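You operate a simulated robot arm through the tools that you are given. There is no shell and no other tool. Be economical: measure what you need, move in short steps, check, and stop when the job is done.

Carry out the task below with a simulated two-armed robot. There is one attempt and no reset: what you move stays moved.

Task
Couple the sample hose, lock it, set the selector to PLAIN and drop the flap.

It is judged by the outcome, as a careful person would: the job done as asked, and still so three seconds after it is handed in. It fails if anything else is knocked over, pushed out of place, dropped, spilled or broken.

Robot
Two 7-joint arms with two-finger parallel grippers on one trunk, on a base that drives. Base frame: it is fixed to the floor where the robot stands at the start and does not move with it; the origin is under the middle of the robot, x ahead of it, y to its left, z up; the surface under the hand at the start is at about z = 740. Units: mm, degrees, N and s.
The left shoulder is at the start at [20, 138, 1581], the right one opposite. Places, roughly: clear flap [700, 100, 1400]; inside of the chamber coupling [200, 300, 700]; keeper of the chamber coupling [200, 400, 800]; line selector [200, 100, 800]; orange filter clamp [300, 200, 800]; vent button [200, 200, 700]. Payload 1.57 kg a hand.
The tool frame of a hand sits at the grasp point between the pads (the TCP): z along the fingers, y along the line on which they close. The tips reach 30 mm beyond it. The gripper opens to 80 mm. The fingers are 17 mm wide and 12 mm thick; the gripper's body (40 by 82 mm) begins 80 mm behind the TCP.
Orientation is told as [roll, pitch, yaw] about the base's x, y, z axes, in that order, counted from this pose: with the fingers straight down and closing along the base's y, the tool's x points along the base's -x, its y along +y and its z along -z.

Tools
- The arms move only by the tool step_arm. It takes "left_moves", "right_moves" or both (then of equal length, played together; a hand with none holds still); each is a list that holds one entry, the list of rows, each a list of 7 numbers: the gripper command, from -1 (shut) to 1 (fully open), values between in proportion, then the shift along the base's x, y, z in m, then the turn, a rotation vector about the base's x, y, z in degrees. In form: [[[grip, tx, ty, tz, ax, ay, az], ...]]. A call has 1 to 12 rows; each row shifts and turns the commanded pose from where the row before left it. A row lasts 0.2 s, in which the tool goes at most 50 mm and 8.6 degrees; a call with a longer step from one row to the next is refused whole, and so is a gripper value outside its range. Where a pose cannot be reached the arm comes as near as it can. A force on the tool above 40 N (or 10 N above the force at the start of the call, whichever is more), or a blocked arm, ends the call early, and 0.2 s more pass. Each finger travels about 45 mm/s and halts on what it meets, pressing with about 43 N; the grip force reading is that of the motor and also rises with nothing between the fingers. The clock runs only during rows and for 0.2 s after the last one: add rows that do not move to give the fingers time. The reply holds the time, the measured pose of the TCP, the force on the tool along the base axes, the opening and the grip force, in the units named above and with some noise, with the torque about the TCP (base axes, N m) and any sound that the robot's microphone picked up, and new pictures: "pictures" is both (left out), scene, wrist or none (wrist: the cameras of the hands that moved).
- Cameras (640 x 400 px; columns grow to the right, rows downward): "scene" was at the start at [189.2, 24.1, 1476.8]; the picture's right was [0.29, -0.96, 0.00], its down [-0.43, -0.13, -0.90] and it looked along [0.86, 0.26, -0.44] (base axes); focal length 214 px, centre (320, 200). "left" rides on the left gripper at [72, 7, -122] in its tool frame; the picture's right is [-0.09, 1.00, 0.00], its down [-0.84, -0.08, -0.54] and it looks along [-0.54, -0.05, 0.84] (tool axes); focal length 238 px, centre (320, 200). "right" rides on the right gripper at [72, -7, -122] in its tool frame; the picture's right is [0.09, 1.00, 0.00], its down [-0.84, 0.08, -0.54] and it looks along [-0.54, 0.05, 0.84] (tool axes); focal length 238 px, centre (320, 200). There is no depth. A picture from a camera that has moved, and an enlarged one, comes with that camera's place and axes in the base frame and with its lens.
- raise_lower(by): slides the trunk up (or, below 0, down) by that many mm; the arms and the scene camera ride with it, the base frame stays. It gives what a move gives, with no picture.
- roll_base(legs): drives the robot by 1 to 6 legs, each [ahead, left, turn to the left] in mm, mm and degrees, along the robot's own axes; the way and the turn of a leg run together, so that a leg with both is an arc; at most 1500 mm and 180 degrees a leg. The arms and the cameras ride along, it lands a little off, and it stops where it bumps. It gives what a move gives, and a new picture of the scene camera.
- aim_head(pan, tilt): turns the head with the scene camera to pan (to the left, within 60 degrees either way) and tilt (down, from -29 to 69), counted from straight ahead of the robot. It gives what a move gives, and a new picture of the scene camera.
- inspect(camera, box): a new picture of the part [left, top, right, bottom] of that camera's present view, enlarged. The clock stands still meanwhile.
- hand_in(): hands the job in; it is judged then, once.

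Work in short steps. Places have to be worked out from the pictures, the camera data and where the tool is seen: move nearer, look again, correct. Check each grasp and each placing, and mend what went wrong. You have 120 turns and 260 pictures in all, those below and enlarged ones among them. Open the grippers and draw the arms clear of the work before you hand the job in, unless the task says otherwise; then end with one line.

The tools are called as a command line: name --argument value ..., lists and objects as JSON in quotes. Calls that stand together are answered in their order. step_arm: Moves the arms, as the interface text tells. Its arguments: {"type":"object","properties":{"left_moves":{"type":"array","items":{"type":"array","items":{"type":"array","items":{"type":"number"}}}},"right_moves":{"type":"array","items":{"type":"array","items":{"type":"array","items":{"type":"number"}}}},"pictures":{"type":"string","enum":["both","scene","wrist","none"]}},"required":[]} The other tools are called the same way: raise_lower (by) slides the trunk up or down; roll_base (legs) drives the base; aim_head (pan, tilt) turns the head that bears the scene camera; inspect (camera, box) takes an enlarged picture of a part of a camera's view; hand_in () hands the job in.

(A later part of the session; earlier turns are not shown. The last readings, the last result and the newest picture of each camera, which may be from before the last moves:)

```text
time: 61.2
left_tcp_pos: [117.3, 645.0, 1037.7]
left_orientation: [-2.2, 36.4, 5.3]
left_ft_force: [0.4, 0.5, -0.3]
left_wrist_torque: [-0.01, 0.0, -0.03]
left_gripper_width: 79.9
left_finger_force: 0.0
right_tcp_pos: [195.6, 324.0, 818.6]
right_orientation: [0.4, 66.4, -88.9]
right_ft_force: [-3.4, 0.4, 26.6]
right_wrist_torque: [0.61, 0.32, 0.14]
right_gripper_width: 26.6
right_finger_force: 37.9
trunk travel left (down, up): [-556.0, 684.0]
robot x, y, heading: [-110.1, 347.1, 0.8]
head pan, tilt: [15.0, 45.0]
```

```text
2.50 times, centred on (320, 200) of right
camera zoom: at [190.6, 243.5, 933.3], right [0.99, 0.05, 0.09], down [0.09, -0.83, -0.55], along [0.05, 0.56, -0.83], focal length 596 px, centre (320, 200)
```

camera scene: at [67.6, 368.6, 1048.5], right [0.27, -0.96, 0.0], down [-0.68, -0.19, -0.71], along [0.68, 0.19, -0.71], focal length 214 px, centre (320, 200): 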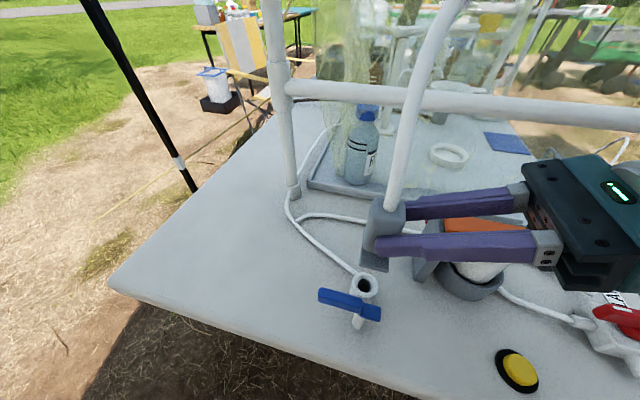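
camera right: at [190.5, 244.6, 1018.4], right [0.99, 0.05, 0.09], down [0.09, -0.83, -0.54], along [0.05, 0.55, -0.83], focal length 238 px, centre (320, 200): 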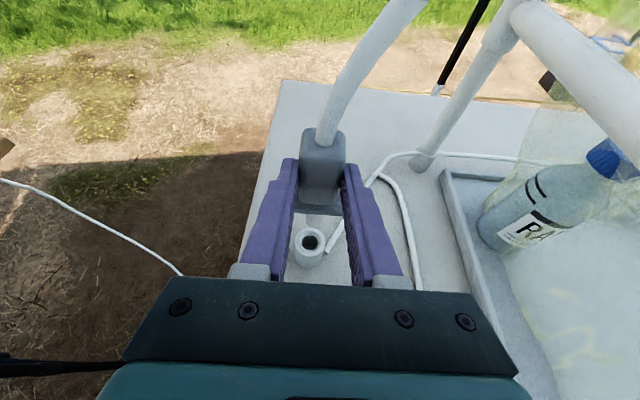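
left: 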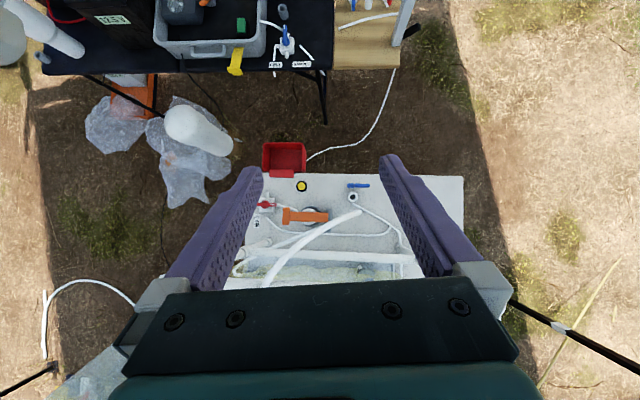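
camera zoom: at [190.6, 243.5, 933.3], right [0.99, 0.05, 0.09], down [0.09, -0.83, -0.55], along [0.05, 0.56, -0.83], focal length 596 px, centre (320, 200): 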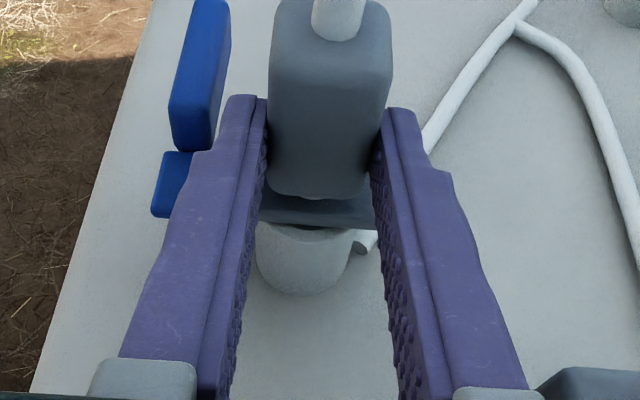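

The flange appears to sit on the socket rim. I open the right gripper a little to see whether the plug stays seated by itself.

step_arm --right_moves '[[[-0.1, 0, 0, 0, 0, 0, 0], [0.0, 0, 0, 0, 0, 0, 0], [0.0, 0, 0, 0, 0, 0, 0]]]' --pictures "none"

inspect --camera "right" --box '[240, 120, 400, 280]'

inspect --camera "left" --box '[100, 170, 200, 250]'

```text
time: 62.0
left_tcp_pos: [116.9, 645.8, 1036.2]
left_orientation: [-2.2, 36.5, 5.4]
left_ft_force: [-0.1, 0.5, -0.2]
left_wrist_torque: [-0.02, 0.0, -0.02]
left_gripper_width: 80.2
left_finger_force: 0.1
right_tcp_pos: [195.7, 323.5, 816.7]
right_orientation: [0.6, 66.0, -88.8]
right_ft_force: [2.8, -0.5, -1.7]
right_wrist_torque: [-0.09, -0.04, -0.07]
right_gripper_width: 37.6
right_finger_force: 0.0
trunk travel left (down, up): [-556.0, 684.0]
robot x, y, heading: [-116.1, 349.9, 0.5]
head pan, tilt: [15.0, 45.0]
```

```text
2.50 times, centred on (320, 200) of right
camera zoom: at [190.1, 243.1, 931.8], right [0.99, 0.05, 0.09], down [0.09, -0.83, -0.54], along [0.05, 0.55, -0.83], focal length 596 px, centre (320, 200)
```

zoom: 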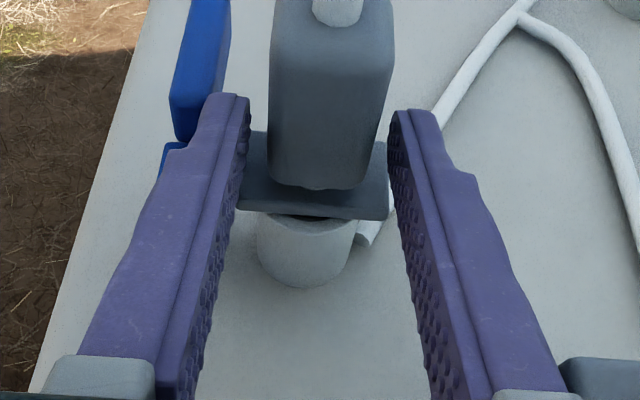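

```text
5.00 times, centred on (150, 210) of left
camera zoom: at [130.6, 657.6, 1177.3], right [-0.04, 1.0, -0.09], down [1.0, 0.04, -0.06], along [-0.06, -0.09, -0.99], focal length 1192 px, centre (1170, 150)
```

zoom: 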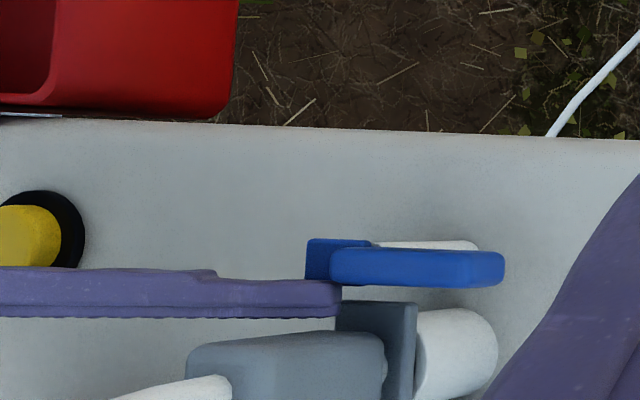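

The plug stands seated on its own, with its flange wing reaching toward the keeper. I withdraw the right hand straight back along its fingers.

step_arm --right_moves '[[[0.0, 0, -0.018, 0.008, 0, 0, 0], [0.0, 0, -0.027, 0.012, 0, 0, 0], [0.0, 0, -0.036, 0.016, 0, 0, 0], [0.0, 0, -0.036, 0.018, 0, 0, 0], [0.0, 0, -0.02, 0.03, 0, 0, 0], [0.0, 0, -0.02, 0.03, 0, 0, 0]]]' --pictures "both"

inspect --camera "scene" --box '[300, 200, 420, 320]'

inspect --camera "left" --box '[100, 170, 200, 250]'

```text
time: 63.4
left_tcp_pos: [118.1, 645.9, 1037.9]
left_orientation: [-2.3, 36.5, 5.4]
left_ft_force: [0.6, 0.0, 0.5]
left_wrist_torque: [0.02, 0.01, -0.04]
left_gripper_width: 79.7
left_finger_force: 0.1
right_tcp_pos: [194.3, 165.7, 931.2]
right_orientation: [0.7, 66.1, -88.9]
right_ft_force: [-0.5, 0.2, -0.3]
right_wrist_torque: [-0.01, -0.01, 0.0]
right_gripper_width: 39.8
right_finger_force: 0.0
trunk travel left (down, up): [-556.0, 684.0]
robot x, y, heading: [-108.3, 346.8, 0.8]
head pan, tilt: [15.0, 45.0]
camera scene: at [67.7, 368.3, 1048.5], right [0.27, -0.96, 0.0], down [-0.68, -0.19, -0.71], along [0.68, 0.19, -0.71], focal length 214 px, centre (320, 200)
camera right: at [189.5, 85.3, 1046.3], right [0.99, 0.05, 0.09], down [0.09, -0.83, -0.54], along [0.05, 0.55, -0.83], focal length 238 px, centre (320, 200)
```

scene: 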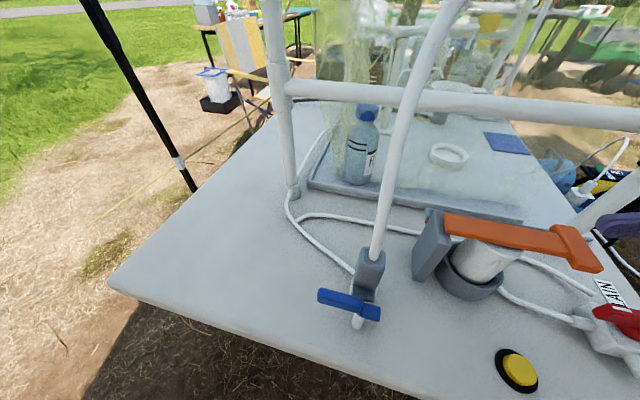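
right: 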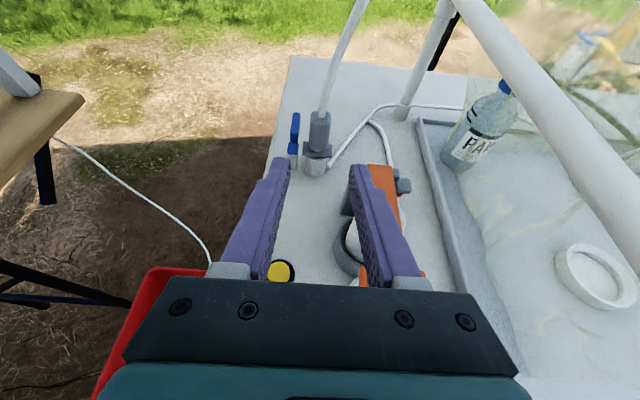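

```text
3.33 times, centred on (360, 260) of scene
camera zoom: at [67.7, 368.3, 1048.5], right [0.27, -0.96, 0.0], down [-0.68, -0.19, -0.71], along [0.68, 0.19, -0.71], focal length 715 px, centre (187, 0)
```

zoom: 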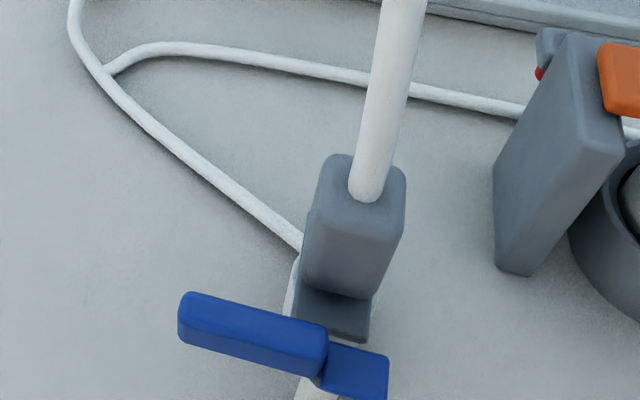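

```text
5.00 times, centred on (150, 210) of left
camera zoom: at [130.3, 657.5, 1177.2], right [-0.04, 1.0, -0.09], down [1.0, 0.04, -0.06], along [-0.06, -0.09, -0.99], focal length 1192 px, centre (1170, 150)
```

zoom: 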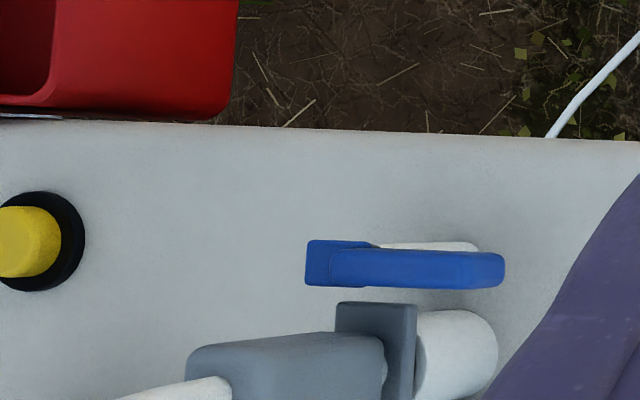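

The plug stands seated on its own. The keeper is a thin tongue (now pointing −y) with its handle at +y, pivoting at about [156, 345]. The handle must swing toward −x so that the tongue turns +x over the flange. I bring the left hand, closed and upright with a lean, to the +x side of the handle.

step_arm --left_moves '[[[-1, 0.009, -0.03, -0.014, 0, -7.2, 0], [-1, 0.009, -0.03, -0.014, 0, -7.2, 0], [-1, 0.009, -0.03, -0.014, 0, -7.2, 0], [-1, 0.009, -0.03, -0.014, 0, -7.2, 0], [-1, 0.009, -0.03, -0.014, 0, -7.2, 0], [-1, 0.009, -0.03, -0.014, -7, 0, 0], [-1, 0.009, -0.03, -0.014, -7, 0, 0], [-1, 0.009, -0.03, -0.014, -7, 0, 0], [-1, 0, 0, 0, 0, 0, 0]]]' --pictures "both"

```text
time: 65.4
left_tcp_pos: [188.5, 407.5, 925.8]
left_orientation: [-26.4, 2.1, 3.8]
left_ft_force: [0.2, -0.7, 0.2]
left_wrist_torque: [0.01, 0.01, 0.02]
left_gripper_width: 0.1
left_finger_force: 21.1
right_tcp_pos: [194.7, 167.3, 931.2]
right_orientation: [0.6, 66.0, -88.9]
right_ft_force: [0.2, -0.6, 0.0]
right_wrist_torque: [-0.04, -0.01, 0.0]
right_gripper_width: 40.0
right_finger_force: 0.0
trunk travel left (down, up): [-556.0, 684.0]
robot x, y, heading: [-111.3, 347.7, 0.8]
head pan, tilt: [15.0, 45.0]
camera scene: at [67.6, 368.7, 1048.5], right [0.27, -0.96, 0.0], down [-0.68, -0.19, -0.71], along [0.68, 0.19, -0.71], focal length 214 px, centre (320, 200)
camera left: at [116.4, 461.4, 1033.7], right [0.02, 0.89, -0.45], down [0.84, 0.23, 0.49], along [0.54, -0.38, -0.75], focal length 238 px, centre (320, 200)
```

scene: 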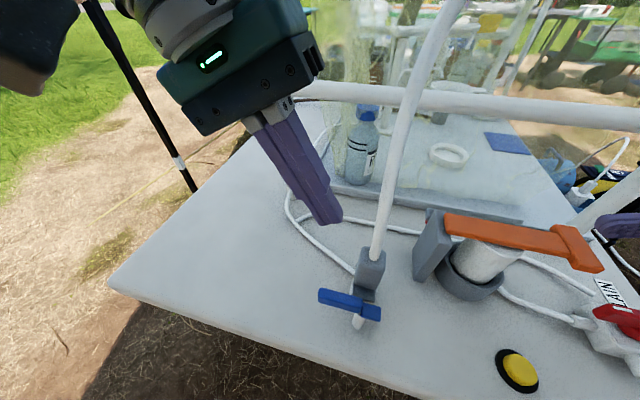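
left: 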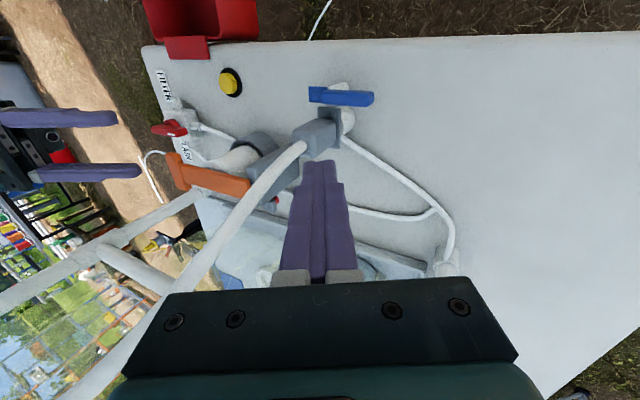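

Good view from the left camera. I lower the closed fingertips beside the handle's +x side.

step_arm --left_moves '[[[-1, -0.002, -0.001, -0.035, 0, 0, 0], [-1, -0.002, -0.001, -0.035, 0, 0, 0], [-1, -0.001, -0.001, -0.03, 0, 0, 0], [-1, 0, -0.001, -0.012, 0, 0, 0], [-1, 0, 0, 0, 0, 0, 0]]]' --pictures "both"

inspect --camera "scene" --box '[290, 190, 430, 330]'

inspect --camera "left" --box '[240, 60, 420, 200]'

```text
time: 66.6
left_tcp_pos: [184.5, 399.8, 813.8]
left_orientation: [-26.5, 2.0, 3.8]
left_ft_force: [0.6, 0.0, 0.1]
left_wrist_torque: [-0.04, -0.02, 0.01]
left_gripper_width: 0.0
left_finger_force: 21.4
right_tcp_pos: [194.7, 165.6, 929.9]
right_orientation: [0.6, 66.0, -88.9]
right_ft_force: [0.6, 1.4, 0.4]
right_wrist_torque: [-0.01, 0.03, 0.0]
right_gripper_width: 40.0
right_finger_force: 0.1
trunk travel left (down, up): [-556.0, 684.0]
robot x, y, heading: [-114.4, 348.6, 0.5]
head pan, tilt: [15.0, 45.0]
camera scene: at [67.6, 368.6, 1048.5], right [0.27, -0.96, 0.0], down [-0.68, -0.19, -0.71], along [0.68, 0.19, -0.71], focal length 214 px, centre (320, 200)
camera left: at [113.1, 455.8, 922.7], right [0.02, 0.9, -0.45], down [0.84, 0.23, 0.49], along [0.54, -0.38, -0.75], focal length 238 px, centre (320, 200)
```

scene: 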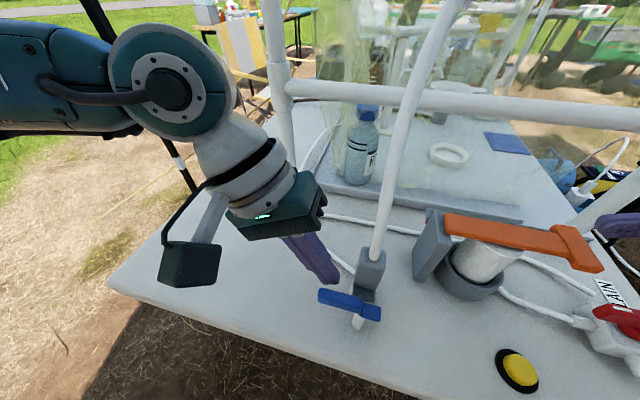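
left: 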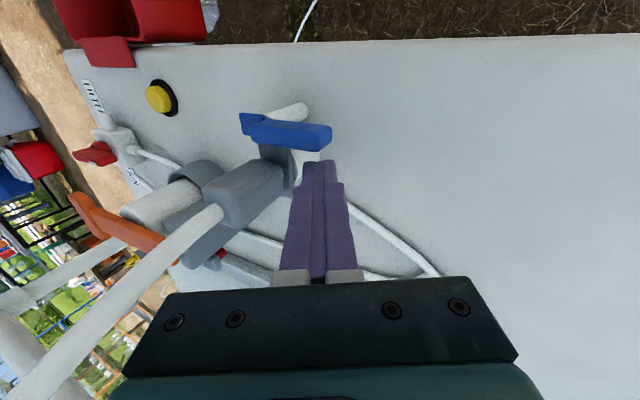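

```text
2.86 times, centred on (360, 260) of scene
camera zoom: at [67.6, 368.6, 1048.5], right [0.27, -0.96, 0.0], down [-0.68, -0.19, -0.71], along [0.68, 0.19, -0.71], focal length 613 px, centre (206, 29)
```

zoom: 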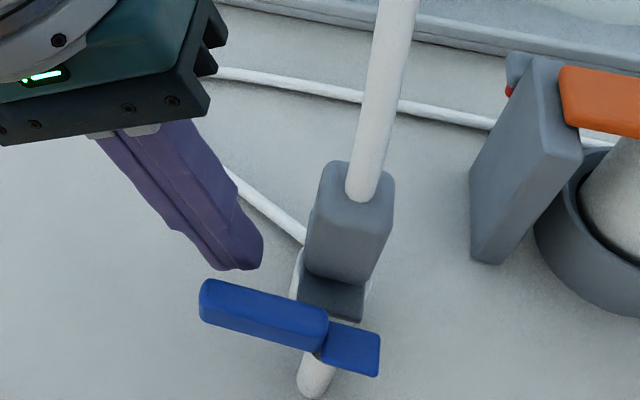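

```text
2.86 times, centred on (330, 130) of left
camera zoom: at [113.1, 455.8, 922.7], right [0.02, 0.9, -0.45], down [0.84, 0.23, 0.49], along [0.54, -0.38, -0.75], focal length 681 px, centre (291, 400)
```

zoom: 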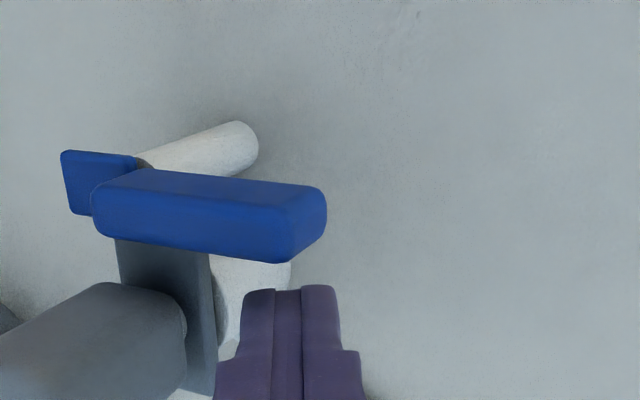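

The fingertips (z ≈ 787) are low enough to catch the handle (z ≈ 803–812). I push it toward −x along its arc for the first 45°.

step_arm --left_moves '[[[-1, -0.012, -0.008, 0, 0, 0, 0], [-1, -0.0115, 0.001, 0, 0, 0, 0], [-1, -0.0117, 0, 0, 0, 0, 0], [-1, -0.0113, -0.0032, 0, 0, 0, 0], [-1, 0, 0, 0, 0, 0, 0]]]' --pictures "none"

inspect --camera "left" --box '[220, 60, 400, 200]'

inspect --camera "scene" --box '[290, 190, 430, 330]'

```text
time: 67.8
left_tcp_pos: [137.9, 390.6, 813.4]
left_orientation: [-26.3, 2.1, 3.9]
left_ft_force: [0.3, 1.3, 0.7]
left_wrist_torque: [0.03, -0.01, 0.01]
left_gripper_width: 0.3
left_finger_force: 20.7
right_tcp_pos: [194.6, 167.4, 932.0]
right_orientation: [0.6, 66.1, -88.8]
right_ft_force: [-0.4, 0.3, -0.2]
right_wrist_torque: [-0.01, -0.05, -0.01]
right_gripper_width: 40.0
right_finger_force: 0.0
trunk travel left (down, up): [-556.0, 684.0]
robot x, y, heading: [-111.0, 346.7, 0.9]
head pan, tilt: [15.0, 45.0]
```

```text
2.86 times, centred on (310, 130) of left
camera zoom: at [65.8, 446.2, 922.1], right [0.02, 0.9, -0.44], down [0.84, 0.23, 0.49], along [0.54, -0.38, -0.75], focal length 681 px, centre (349, 400)
```

zoom: 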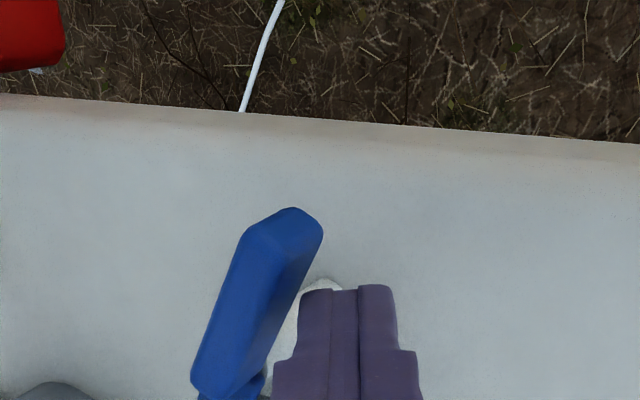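

```text
2.86 times, centred on (360, 260) of scene
camera zoom: at [67.6, 368.6, 1048.5], right [0.27, -0.96, 0.0], down [-0.68, -0.19, -0.71], along [0.68, 0.19, -0.71], focal length 613 px, centre (206, 29)
```

zoom: 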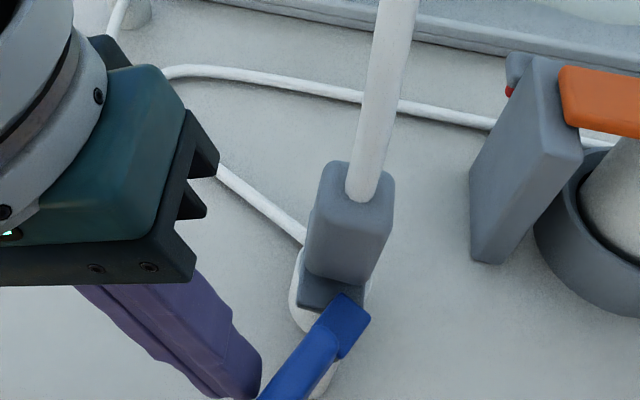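

The keeper turns freely and its tongue is coming over the flange. I finish the swing.

step_arm --left_moves '[[[-1, -0.01, -0.006, 0, 0, 0, 0], [-1, -0.008, -0.0085, 0, 0, 0, 0], [-1, -0.0057, -0.0103, 0, 0, 0, 0], [-1, 0, 0, 0, 0, 0, 0]]]' --pictures "none"

inspect --camera "left" --box '[200, 60, 380, 200]'

inspect --camera "scene" --box '[290, 190, 430, 330]'

```text
time: 68.8
left_tcp_pos: [119.3, 374.0, 811.9]
left_orientation: [-25.7, 1.8, 4.1]
left_ft_force: [9.9, 21.8, 4.6]
left_wrist_torque: [0.37, -0.19, 0.09]
left_gripper_width: 0.2
left_finger_force: 20.9
right_tcp_pos: [197.2, 171.0, 930.6]
right_orientation: [1.0, 66.3, -88.5]
right_ft_force: [-0.7, -1.0, 0.7]
right_wrist_torque: [0.03, 0.0, -0.03]
right_gripper_width: 39.9
right_finger_force: 0.0
trunk travel left (down, up): [-556.0, 684.0]
robot x, y, heading: [-108.7, 347.2, 0.7]
head pan, tilt: [15.0, 45.0]
```

```text
2.86 times, centred on (290, 130) of left
camera zoom: at [45.2, 427.8, 922.0], right [0.02, 0.9, -0.43], down [0.84, 0.23, 0.5], along [0.55, -0.37, -0.75], focal length 681 px, centre (406, 400)
```

zoom: 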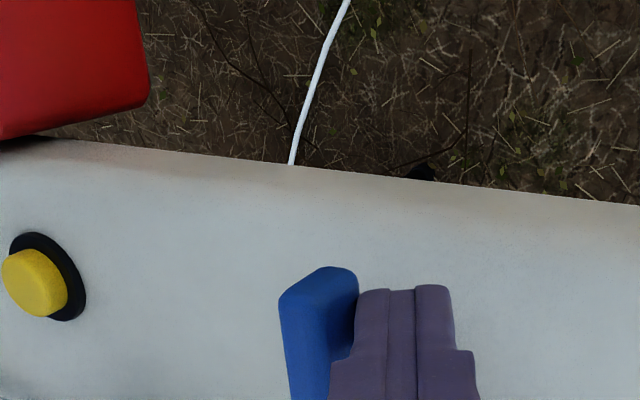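

```text
2.86 times, centred on (360, 260) of scene
camera zoom: at [69.8, 373.0, 1049.0], right [0.27, -0.96, 0.0], down [-0.68, -0.19, -0.71], along [0.68, 0.19, -0.7], focal length 613 px, centre (206, 29)
```

zoom: 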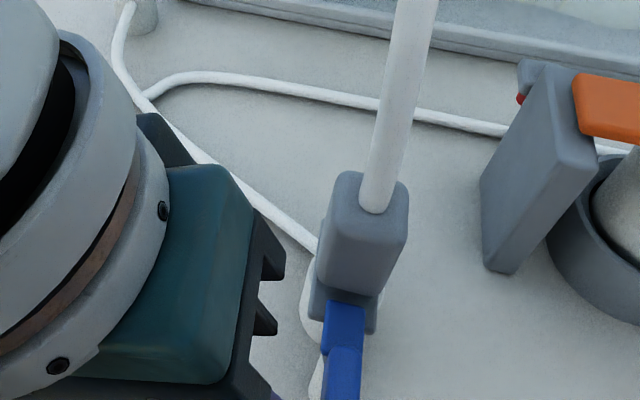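

The keeper is at its stop (24 N), with the tongue over the flange. I back the left hand off, up and away, and check.

step_arm --left_moves '[[[-1, 0.005, 0.02, 0, 0, 0, 0], [-1, 0, 0.03, 0.02, 0, 0, 0], [-1, 0, 0.03, 0.035, 0, 0, 0], [-1, 0, 0.035, 0.03, 0, 0, 0], [-1, 0, 0.035, 0.03, 0, 0, 0], [-1, 0, 0.035, 0.03, 0, 0, 0]]]' --pictures "scene"

inspect --camera "scene" --box '[290, 190, 430, 330]'

inspect --camera "left" --box '[80, 20, 320, 200]'

```text
time: 70.2
left_tcp_pos: [120.2, 552.7, 960.0]
left_orientation: [-26.4, 2.2, 3.8]
left_ft_force: [0.2, -0.6, -0.4]
left_wrist_torque: [0.01, -0.02, 0.0]
left_gripper_width: 0.0
left_finger_force: 21.2
right_tcp_pos: [195.2, 166.0, 930.2]
right_orientation: [0.7, 66.0, -88.9]
right_ft_force: [-0.6, 0.0, -0.5]
right_wrist_torque: [-0.02, -0.01, 0.01]
right_gripper_width: 40.0
right_finger_force: 0.1
trunk travel left (down, up): [-556.0, 684.0]
robot x, y, heading: [-114.2, 346.4, 0.5]
head pan, tilt: [15.0, 45.0]
camera scene: at [67.5, 368.9, 1048.5], right [0.27, -0.96, 0.0], down [-0.68, -0.19, -0.71], along [0.68, 0.19, -0.71], focal length 214 px, centre (320, 200)
```

scene: 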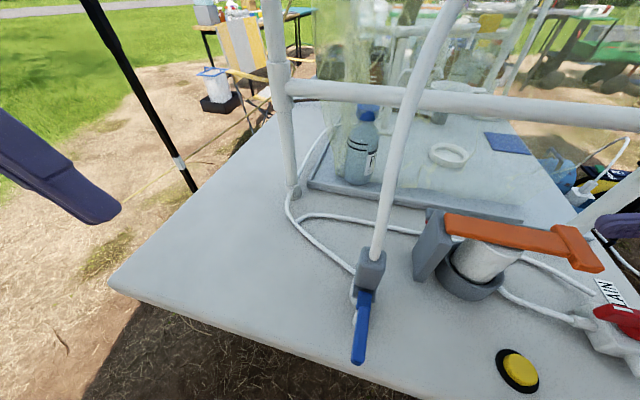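

```text
2.86 times, centred on (360, 260) of scene
camera zoom: at [67.5, 368.9, 1048.5], right [0.27, -0.96, 0.0], down [-0.68, -0.19, -0.71], along [0.68, 0.19, -0.71], focal length 613 px, centre (206, 29)
```

zoom: 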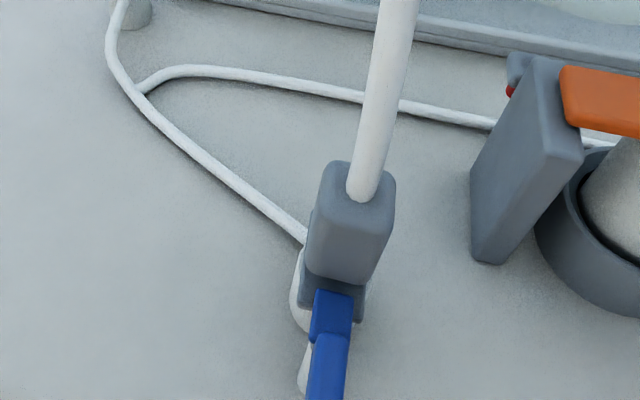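

```text
2.22 times, centred on (200, 110) of left
camera zoom: at [47.7, 607.4, 1068.6], right [0.02, 0.9, -0.45], down [0.84, 0.23, 0.49], along [0.54, -0.38, -0.75], focal length 530 px, centre (587, 400)
```

zoom: 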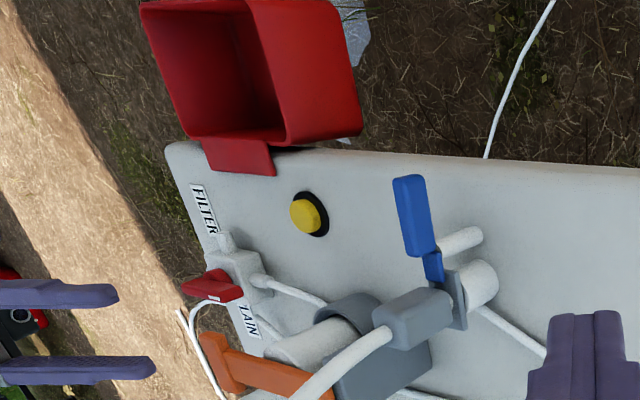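

Coupled and locked. Now the selector: I move the robot to the right and look closely at it.

roll_base --legs '[[0, -300, 0]]'

inspect --camera "scene" --box '[300, 200, 440, 320]'

```text
time: 72.2
left_tcp_pos: [124.3, 249.4, 959.4]
left_orientation: [-26.4, 2.1, 3.8]
left_ft_force: [0.7, 0.7, 0.0]
left_wrist_torque: [0.02, 0.0, -0.02]
left_gripper_width: 0.0
left_finger_force: 21.6
right_tcp_pos: [197.4, -135.5, 930.9]
right_orientation: [0.5, 66.0, -89.1]
right_ft_force: [0.1, 0.1, -0.6]
right_wrist_torque: [0.01, 0.02, -0.03]
right_gripper_width: 40.0
right_finger_force: 0.1
trunk travel left (down, up): [-556.0, 684.0]
robot x, y, heading: [-108.1, 44.5, 0.7]
head pan, tilt: [15.0, 45.0]
camera scene: at [70.7, 66.6, 1048.5], right [0.27, -0.96, 0.0], down [-0.68, -0.19, -0.71], along [0.68, 0.19, -0.71], focal length 214 px, centre (320, 200)
```

scene: 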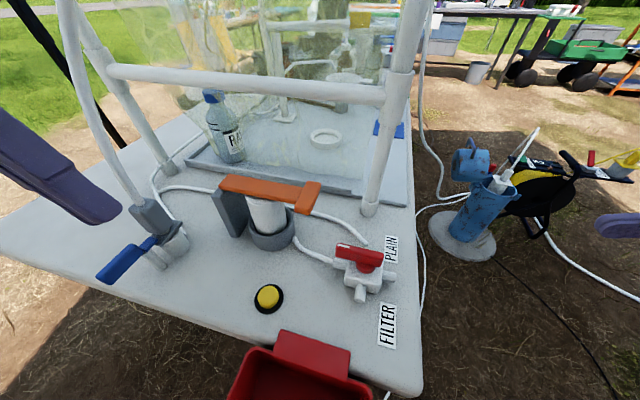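

```text
3.33 times, centred on (370, 260) of scene
camera zoom: at [70.7, 66.6, 1048.5], right [0.27, -0.96, 0.0], down [-0.68, -0.19, -0.71], along [0.68, 0.19, -0.71], focal length 715 px, centre (153, 0)
```

zoom: 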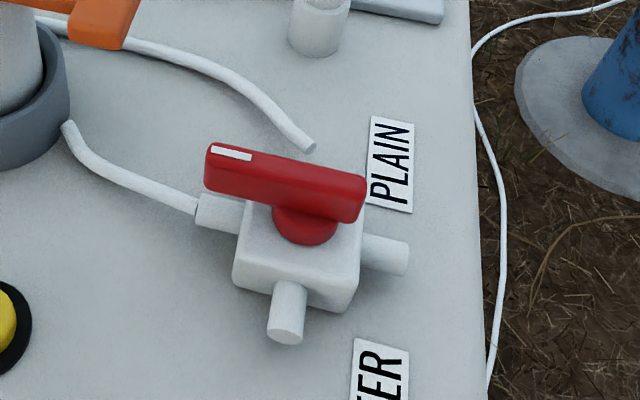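

The pointer (white mark) aims at the filter line; the PLAIN tube and label are on the +x side, so the knob must turn −90° to point +x. The left hand can grip the bar at yaw +90 and turn to yaw 0. I shift the base right and orient the left hand.

roll_base --legs '[[0, -90, 0]]'

step_arm --left_moves '[[[-0.1, 0, 0, 0, 8.5, 0, 0], [-0.1, 0, 0, 0, 8.5, 0, 0], [-0.1, 0, 0, 0, 8.5, -1, 0], [-0.1, 0, 0, 0, 0, 0, 8.5], [-0.1, 0, 0, 0, 0, 0, 8.5], [-0.1, 0, 0, 0, 0, 0, 8.5], [-0.1, 0, 0, 0, 0, 0, 8.5], [-0.1, 0, 0, 0, 0, 0, 8.5], [-0.1, 0, 0, 0, 0, 0, 8.5], [-0.1, 0, 0, 0, 0, 0, 8.5], [-0.1, 0, 0, 0, 0, 0, 8.5], [-0.1, 0, 0, 0, 0, 0, 8.5]]]' --pictures "both"

```text
time: 73.4
left_tcp_pos: [125.2, 159.3, 958.9]
left_orientation: [-26.4, 2.0, 3.6]
left_ft_force: [-0.5, 0.8, -0.1]
left_wrist_torque: [-0.01, 0.03, -0.03]
left_gripper_width: 0.0
left_finger_force: 21.7
right_tcp_pos: [197.1, -225.9, 931.2]
right_orientation: [0.5, 66.2, -89.2]
right_ft_force: [-0.5, -0.3, -0.1]
right_wrist_torque: [0.02, 0.0, -0.02]
right_gripper_width: 39.9
right_finger_force: 0.1
trunk travel left (down, up): [-556.0, 684.0]
robot x, y, heading: [-106.3, -44.4, 0.6]
head pan, tilt: [15.0, 45.0]
camera scene: at [71.4, -24.0, 1048.5], right [0.27, -0.96, 0.0], down [-0.68, -0.19, -0.71], along [0.68, 0.19, -0.71], focal length 214 px, centre (320, 200)
```

scene: 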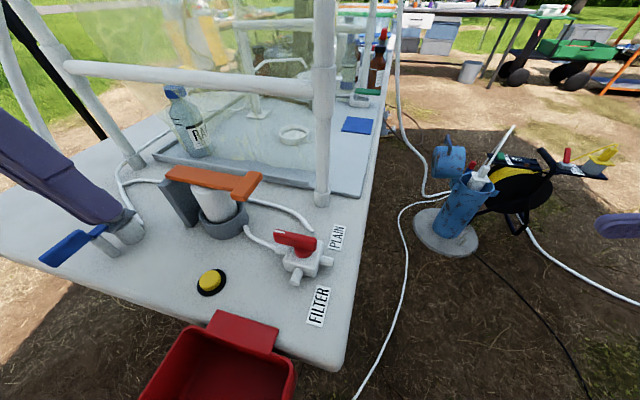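

```text
time: 76.0
left_tcp_pos: [125.6, 159.1, 960.4]
left_orientation: [-0.9, -0.7, 80.7]
left_ft_force: [0.4, 0.3, 0.5]
left_wrist_torque: [0.02, -0.02, -0.02]
left_gripper_width: 36.0
left_finger_force: 0.2
right_tcp_pos: [197.8, -225.3, 931.4]
right_orientation: [0.5, 66.1, -89.2]
right_ft_force: [-0.3, -1.0, 0.1]
right_wrist_torque: [-0.03, -0.01, -0.02]
right_gripper_width: 39.9
right_finger_force: 0.0
trunk travel left (down, up): [-556.0, 684.0]
robot x, y, heading: [-108.4, -47.6, 0.5]
head pan, tilt: [15.0, 45.0]
camera scene: at [71.5, -23.7, 1048.5], right [0.27, -0.96, 0.0], down [-0.68, -0.19, -0.71], along [0.68, 0.19, -0.71], focal length 214 px, centre (320, 200)
camera left: at [104.1, 87.8, 1080.8], right [-0.97, 0.25, -0.02], down [0.2, 0.81, 0.55], along [0.15, 0.53, -0.83], focal length 238 px, centre (320, 200)
```

scene: 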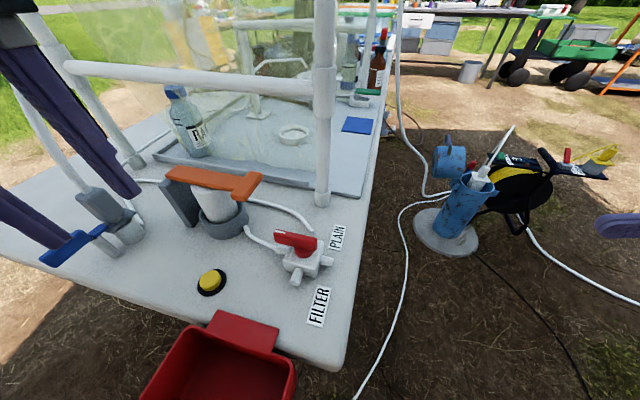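
left: 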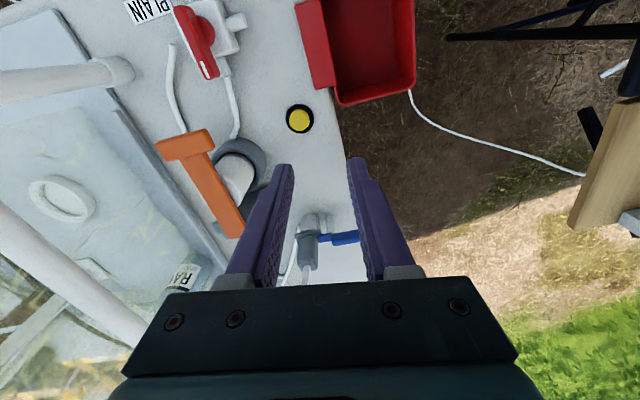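

I move above the selector with the last bit of yaw.

step_arm --left_moves '[[[-0.1, 0.025, -0.03, 0, 0, 0, 5], [-0.1, 0.03, -0.03, 0, 0, 0, 4], [-0.1, 0.03, -0.03, -0.02, 0, 0, 0], [-0.1, 0.022, -0.02, -0.035, 0, 0, 0], [-0.1, 0, 0, 0, 0, 0, 0]]]' --pictures "both"

inspect --camera "left" --box '[240, 60, 440, 220]'

inspect --camera "scene" --box '[230, 170, 370, 290]'

```text
time: 77.2
left_tcp_pos: [231.9, 49.9, 906.5]
left_orientation: [-1.0, -0.7, 89.5]
left_ft_force: [-0.5, 0.2, 0.1]
left_wrist_torque: [0.0, 0.02, -0.01]
left_gripper_width: 36.1
left_finger_force: 0.0
right_tcp_pos: [197.0, -225.8, 931.1]
right_orientation: [0.5, 66.1, -89.2]
right_ft_force: [0.4, -0.6, -0.1]
right_wrist_torque: [-0.01, -0.03, -0.05]
right_gripper_width: 39.6
right_finger_force: 0.0
trunk travel left (down, up): [-556.0, 684.0]
robot x, y, heading: [-106.9, -42.0, 0.4]
head pan, tilt: [15.0, 45.0]
camera scene: at [71.4, -23.6, 1048.5], right [0.27, -0.96, 0.0], down [-0.68, -0.19, -0.71], along [0.68, 0.19, -0.71], focal length 214 px, centre (320, 200)
camera left: at [222.3, -24.0, 1026.4], right [-0.99, 0.1, -0.02], down [0.07, 0.83, 0.55], along [0.07, 0.55, -0.83], focal length 238 px, centre (320, 200)
```

scene: 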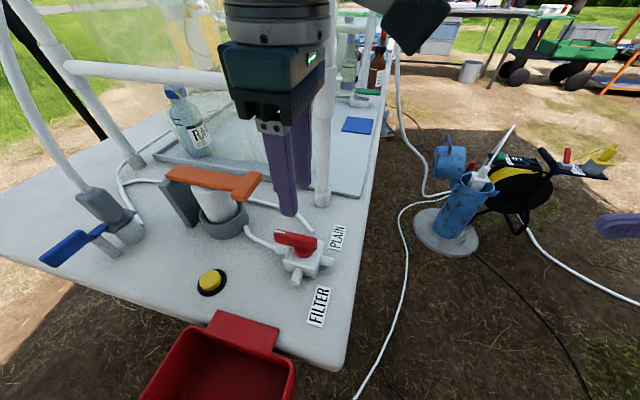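
left: 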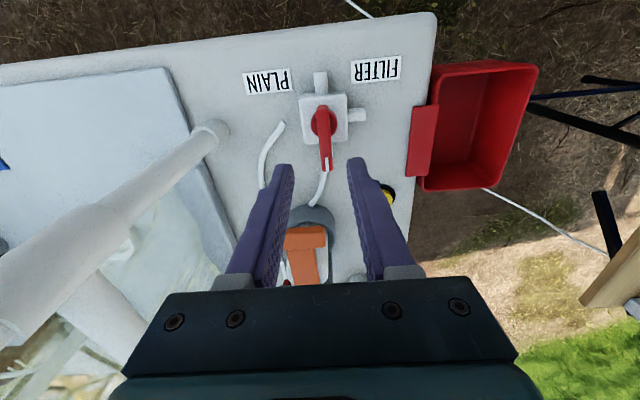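

```text
2.50 times, centred on (340, 140) of left
camera zoom: at [222.3, -24.0, 1026.4], right [-0.99, 0.1, -0.02], down [0.07, 0.83, 0.55], along [0.07, 0.55, -0.83], focal length 596 px, centre (270, 350)
```

zoom: 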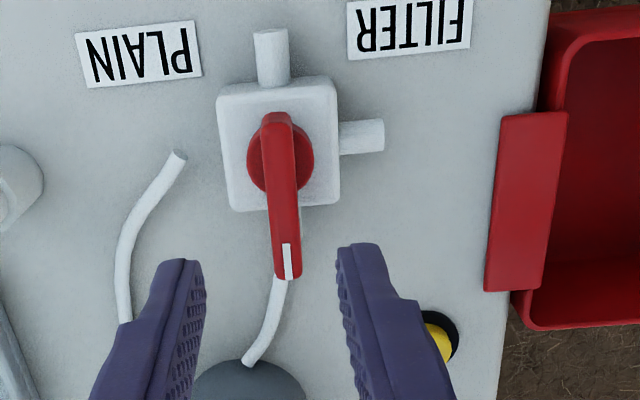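

```text
3.33 times, centred on (300, 230) of scene
camera zoom: at [71.4, -23.6, 1048.5], right [0.27, -0.96, 0.0], down [-0.68, -0.19, -0.71], along [0.68, 0.19, -0.71], focal length 715 px, centre (387, 100)
```

zoom: 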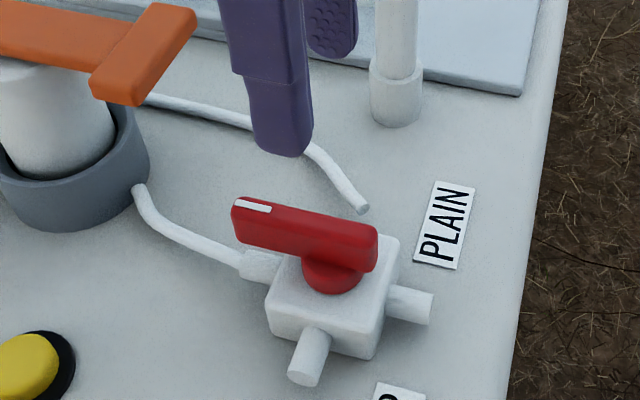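

The knob's hub is at about [229.5, 42] and its bar spans y 24–86. I lower the open fingers over the hub to TCP z ≈ 815.

step_arm --left_moves '[[[-0.1, -0.002, -0.0065, -0.03, 0, 0, 0], [-0.1, 0, 0, -0.03, 0, 0, 0], [-0.1, 0, 0, -0.022, 0, 0, 0], [-0.1, 0, 0, -0.01, 0, 0, 0], [-0.1, 0, 0, 0, 0, 0, 0]]]' --pictures "none"

inspect --camera "left" --box '[240, 60, 440, 220]'

inspect --camera "scene" --box '[230, 170, 370, 290]'

```text
time: 78.4
left_tcp_pos: [228.5, 43.7, 812.9]
left_orientation: [-0.9, -0.6, 89.7]
left_ft_force: [-1.4, 0.0, -1.1]
left_wrist_torque: [-0.01, -0.01, 0.01]
left_gripper_width: 35.8
left_finger_force: 0.0
right_tcp_pos: [198.1, -226.6, 931.0]
right_orientation: [0.5, 66.0, -89.2]
right_ft_force: [0.4, 0.0, -0.2]
right_wrist_torque: [-0.01, 0.0, 0.02]
right_gripper_width: 39.8
right_finger_force: 0.0
trunk travel left (down, up): [-556.0, 684.0]
robot x, y, heading: [-104.5, -44.1, 0.5]
head pan, tilt: [15.0, 45.0]
```

```text
2.50 times, centred on (340, 140) of left
camera zoom: at [219.4, -30.6, 933.6], right [-0.99, 0.1, -0.02], down [0.08, 0.83, 0.55], along [0.07, 0.55, -0.83], focal length 596 px, centre (270, 350)
```

zoom: 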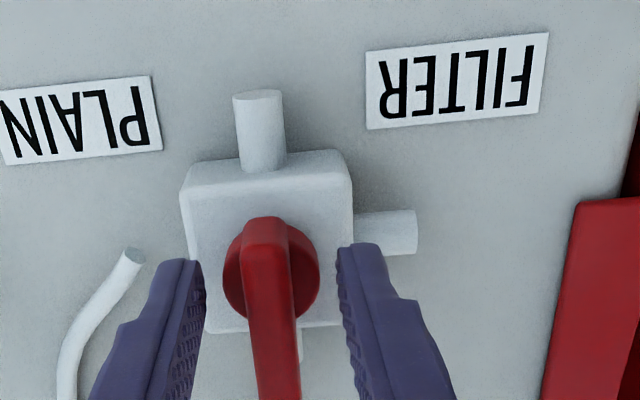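

```text
3.33 times, centred on (300, 230) of scene
camera zoom: at [71.5, -23.6, 1048.5], right [0.27, -0.96, 0.0], down [-0.68, -0.19, -0.71], along [0.68, 0.19, -0.71], focal length 715 px, centre (387, 100)
```

zoom: 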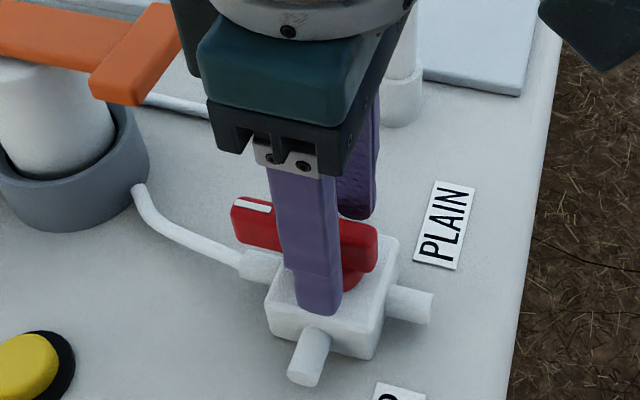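

The fingers straddle the bar at the hub. I close on it.

step_arm --left_moves '[[[-1, 0, 0, 0, 0, 0, 0], [-1, 0, 0, 0, 0, 0, 0], [-1, 0, 0, 0, 0, 0, 0]]]' --pictures "none"

inspect --camera "left" --box '[240, 60, 440, 220]'

```text
time: 79.2
left_tcp_pos: [229.1, 44.3, 812.6]
left_orientation: [-1.0, -0.6, 89.4]
left_ft_force: [1.9, 0.3, -1.9]
left_wrist_torque: [-0.07, 0.54, -0.06]
left_gripper_width: 12.1
left_finger_force: 27.7
right_tcp_pos: [198.8, -226.3, 931.0]
right_orientation: [0.6, 66.1, -89.1]
right_ft_force: [-0.5, -1.0, -0.6]
right_wrist_torque: [0.03, 0.01, -0.02]
right_gripper_width: 40.1
right_finger_force: 0.0
trunk travel left (down, up): [-556.0, 684.0]
robot x, y, heading: [-105.5, -39.7, 0.2]
head pan, tilt: [15.0, 45.0]
```

```text
2.50 times, centred on (340, 140) of left
camera zoom: at [219.7, -30.6, 933.8], right [-0.99, 0.1, -0.02], down [0.07, 0.83, 0.55], along [0.07, 0.55, -0.83], focal length 596 px, centre (270, 350)
```

zoom: 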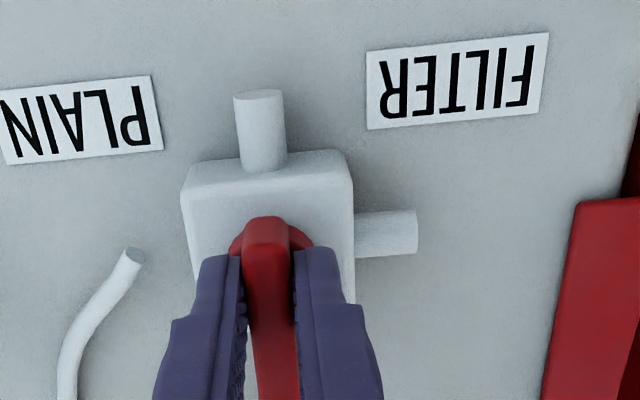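

Gripped at 12 mm. I turn the knob −45° first and read the forces.

step_arm --left_moves '[[[-1, 0, 0, 0, 0, 0, -7.5], [-1, 0, 0, 0, 0, 0, -7.5], [-1, 0, 0, 0, 0, 0, -7.5], [-1, 0, 0, 0, 0, 0, -7.5], [-1, 0, 0, 0, 0, 0, -7.5], [-1, 0, 0, 0, 0, 0, -7.5]]]' --pictures "scene"

```text
time: 80.6
left_tcp_pos: [227.9, 44.4, 811.0]
left_orientation: [-0.8, -0.6, 44.3]
left_ft_force: [-13.7, 3.4, 20.0]
left_wrist_torque: [0.52, 0.72, 0.0]
left_gripper_width: 12.1
left_finger_force: 29.4
right_tcp_pos: [196.6, -225.4, 930.5]
right_orientation: [0.3, 66.2, -89.3]
right_ft_force: [0.1, -0.1, 0.6]
right_wrist_torque: [0.03, -0.02, 0.03]
right_gripper_width: 39.8
right_finger_force: 0.0
trunk travel left (down, up): [-556.0, 684.0]
robot x, y, heading: [-106.3, -47.8, 0.2]
head pan, tilt: [15.0, 45.0]
camera scene: at [69.8, -22.6, 1048.3], right [0.27, -0.96, 0.0], down [-0.68, -0.19, -0.71], along [0.68, 0.19, -0.71], focal length 214 px, centre (320, 200)
```

scene: 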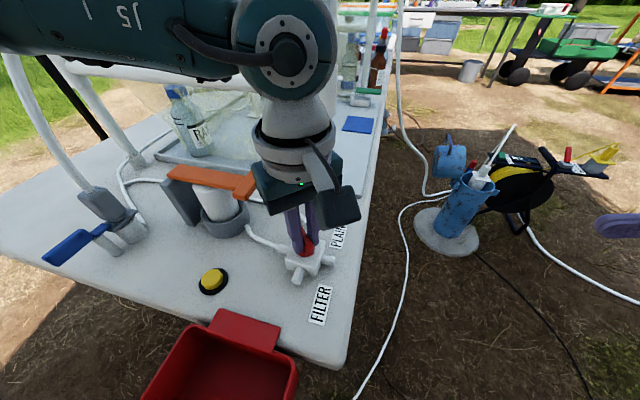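

The knob turns; there is a 20 N upward force, so the tips touch the valve body. I ease up 3 mm and shift a little toward the pivot while continuing to −90.

step_arm --left_moves '[[[-1, -0.001, 0, 0.003, 0, 0, 0], [-1, 0, 0, 0, 0, 0, -7.5], [-1, 0, 0, 0, 0, 0, -7.5], [-1, 0, 0, 0, 0, 0, -7.5], [-1, 0, 0, 0, 0, 0, -7.5], [-1, 0, 0, 0, 0, 0, -7.5], [-1, 0, 0, 0, 0, 0, -7.5]]]' --pictures "wrist"

```text
time: 82.2
left_tcp_pos: [227.1, 47.2, 815.2]
left_orientation: [-0.7, -0.5, -0.5]
left_ft_force: [-5.3, 12.4, -15.1]
left_wrist_torque: [0.79, -0.18, 0.36]
left_gripper_width: 12.1
left_finger_force: 29.0
right_tcp_pos: [195.7, -223.7, 929.6]
right_orientation: [0.3, 66.2, -89.6]
right_ft_force: [-0.2, -0.5, -0.3]
right_wrist_torque: [-0.02, -0.03, -0.03]
right_gripper_width: 40.1
right_finger_force: 0.0
trunk travel left (down, up): [-556.0, 684.0]
robot x, y, heading: [-110.0, -43.1, 0.4]
head pan, tilt: [15.0, 45.0]
camera left: at [153.1, 55.0, 936.0], right [0.1, 0.99, -0.01], down [0.83, -0.08, 0.55], along [0.55, -0.06, -0.84], focal length 238 px, centre (320, 200)
```

left: 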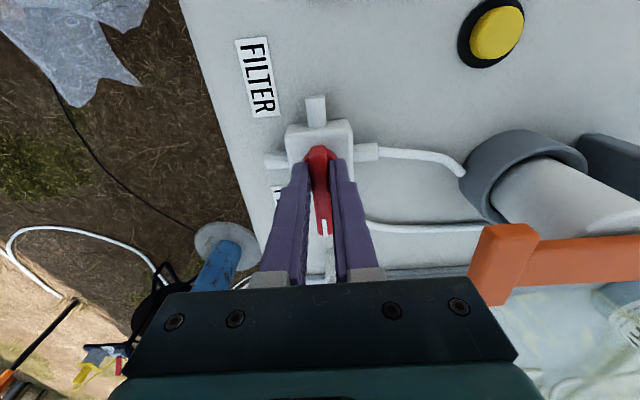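

The pointer now aims +x. I open the fingers, back off upward, and look.

step_arm --left_moves '[[[-0.3, 0, 0, 0, 0, 0, 0], [-0.2, 0, 0, 0, 0, 0, 0], [-0.2, 0, 0, 0.03, 0, 0, 0], [-0.2, 0, 0, 0.04, 0, 0, 0], [-0.2, 0, 0, 0.04, 0, 0, 0]]]' --pictures "wrist"

inspect --camera "left" --box '[240, 60, 440, 220]'

inspect --camera "scene" --box '[230, 170, 370, 290]'

```text
time: 83.4
left_tcp_pos: [230.9, 43.0, 927.0]
left_orientation: [-1.0, -0.7, -0.5]
left_ft_force: [-0.9, 0.0, 0.1]
left_wrist_torque: [-0.02, -0.02, 0.01]
left_gripper_width: 32.1
left_finger_force: 0.1
right_tcp_pos: [197.9, -225.8, 929.6]
right_orientation: [0.6, 66.1, -89.2]
right_ft_force: [-0.5, 0.9, -1.4]
right_wrist_torque: [0.0, 0.0, 0.01]
right_gripper_width: 39.8
right_finger_force: 0.0
trunk travel left (down, up): [-556.0, 684.0]
robot x, y, heading: [-110.9, -44.9, 0.1]
head pan, tilt: [15.0, 45.0]
camera left: at [155.6, 51.2, 1048.0], right [0.1, 0.99, -0.02], down [0.83, -0.07, 0.55], along [0.55, -0.07, -0.83], focal length 238 px, centre (320, 200)
```

left: 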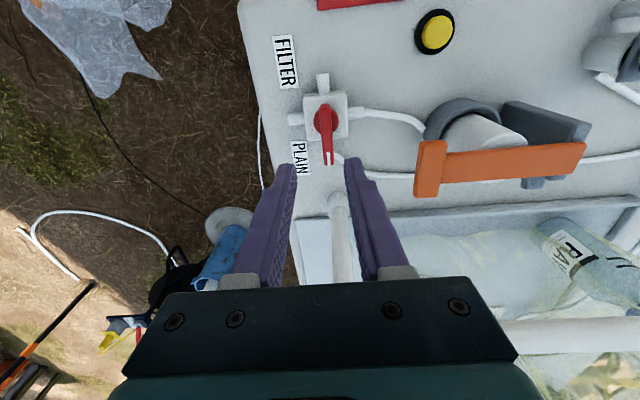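

```text
2.50 times, centred on (340, 140) of left
camera zoom: at [155.6, 51.2, 1048.0], right [0.1, 0.99, -0.02], down [0.83, -0.07, 0.55], along [0.55, -0.07, -0.83], focal length 596 px, centre (270, 350)
```

zoom: 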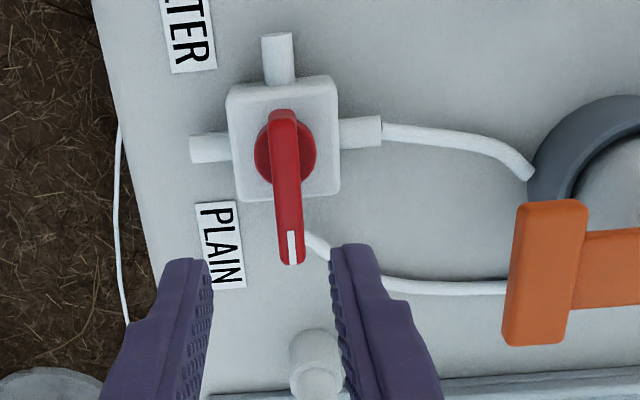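

```text
3.33 times, centred on (300, 230) of scene
camera zoom: at [71.5, -23.6, 1048.5], right [0.27, -0.96, 0.0], down [-0.68, -0.19, -0.71], along [0.68, 0.19, -0.71], focal length 715 px, centre (387, 100)
```

zoom: 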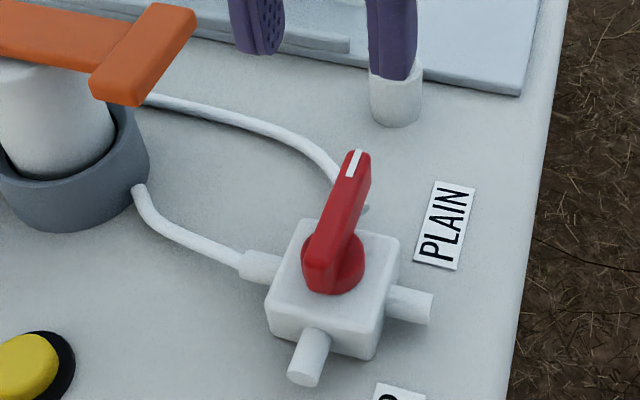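

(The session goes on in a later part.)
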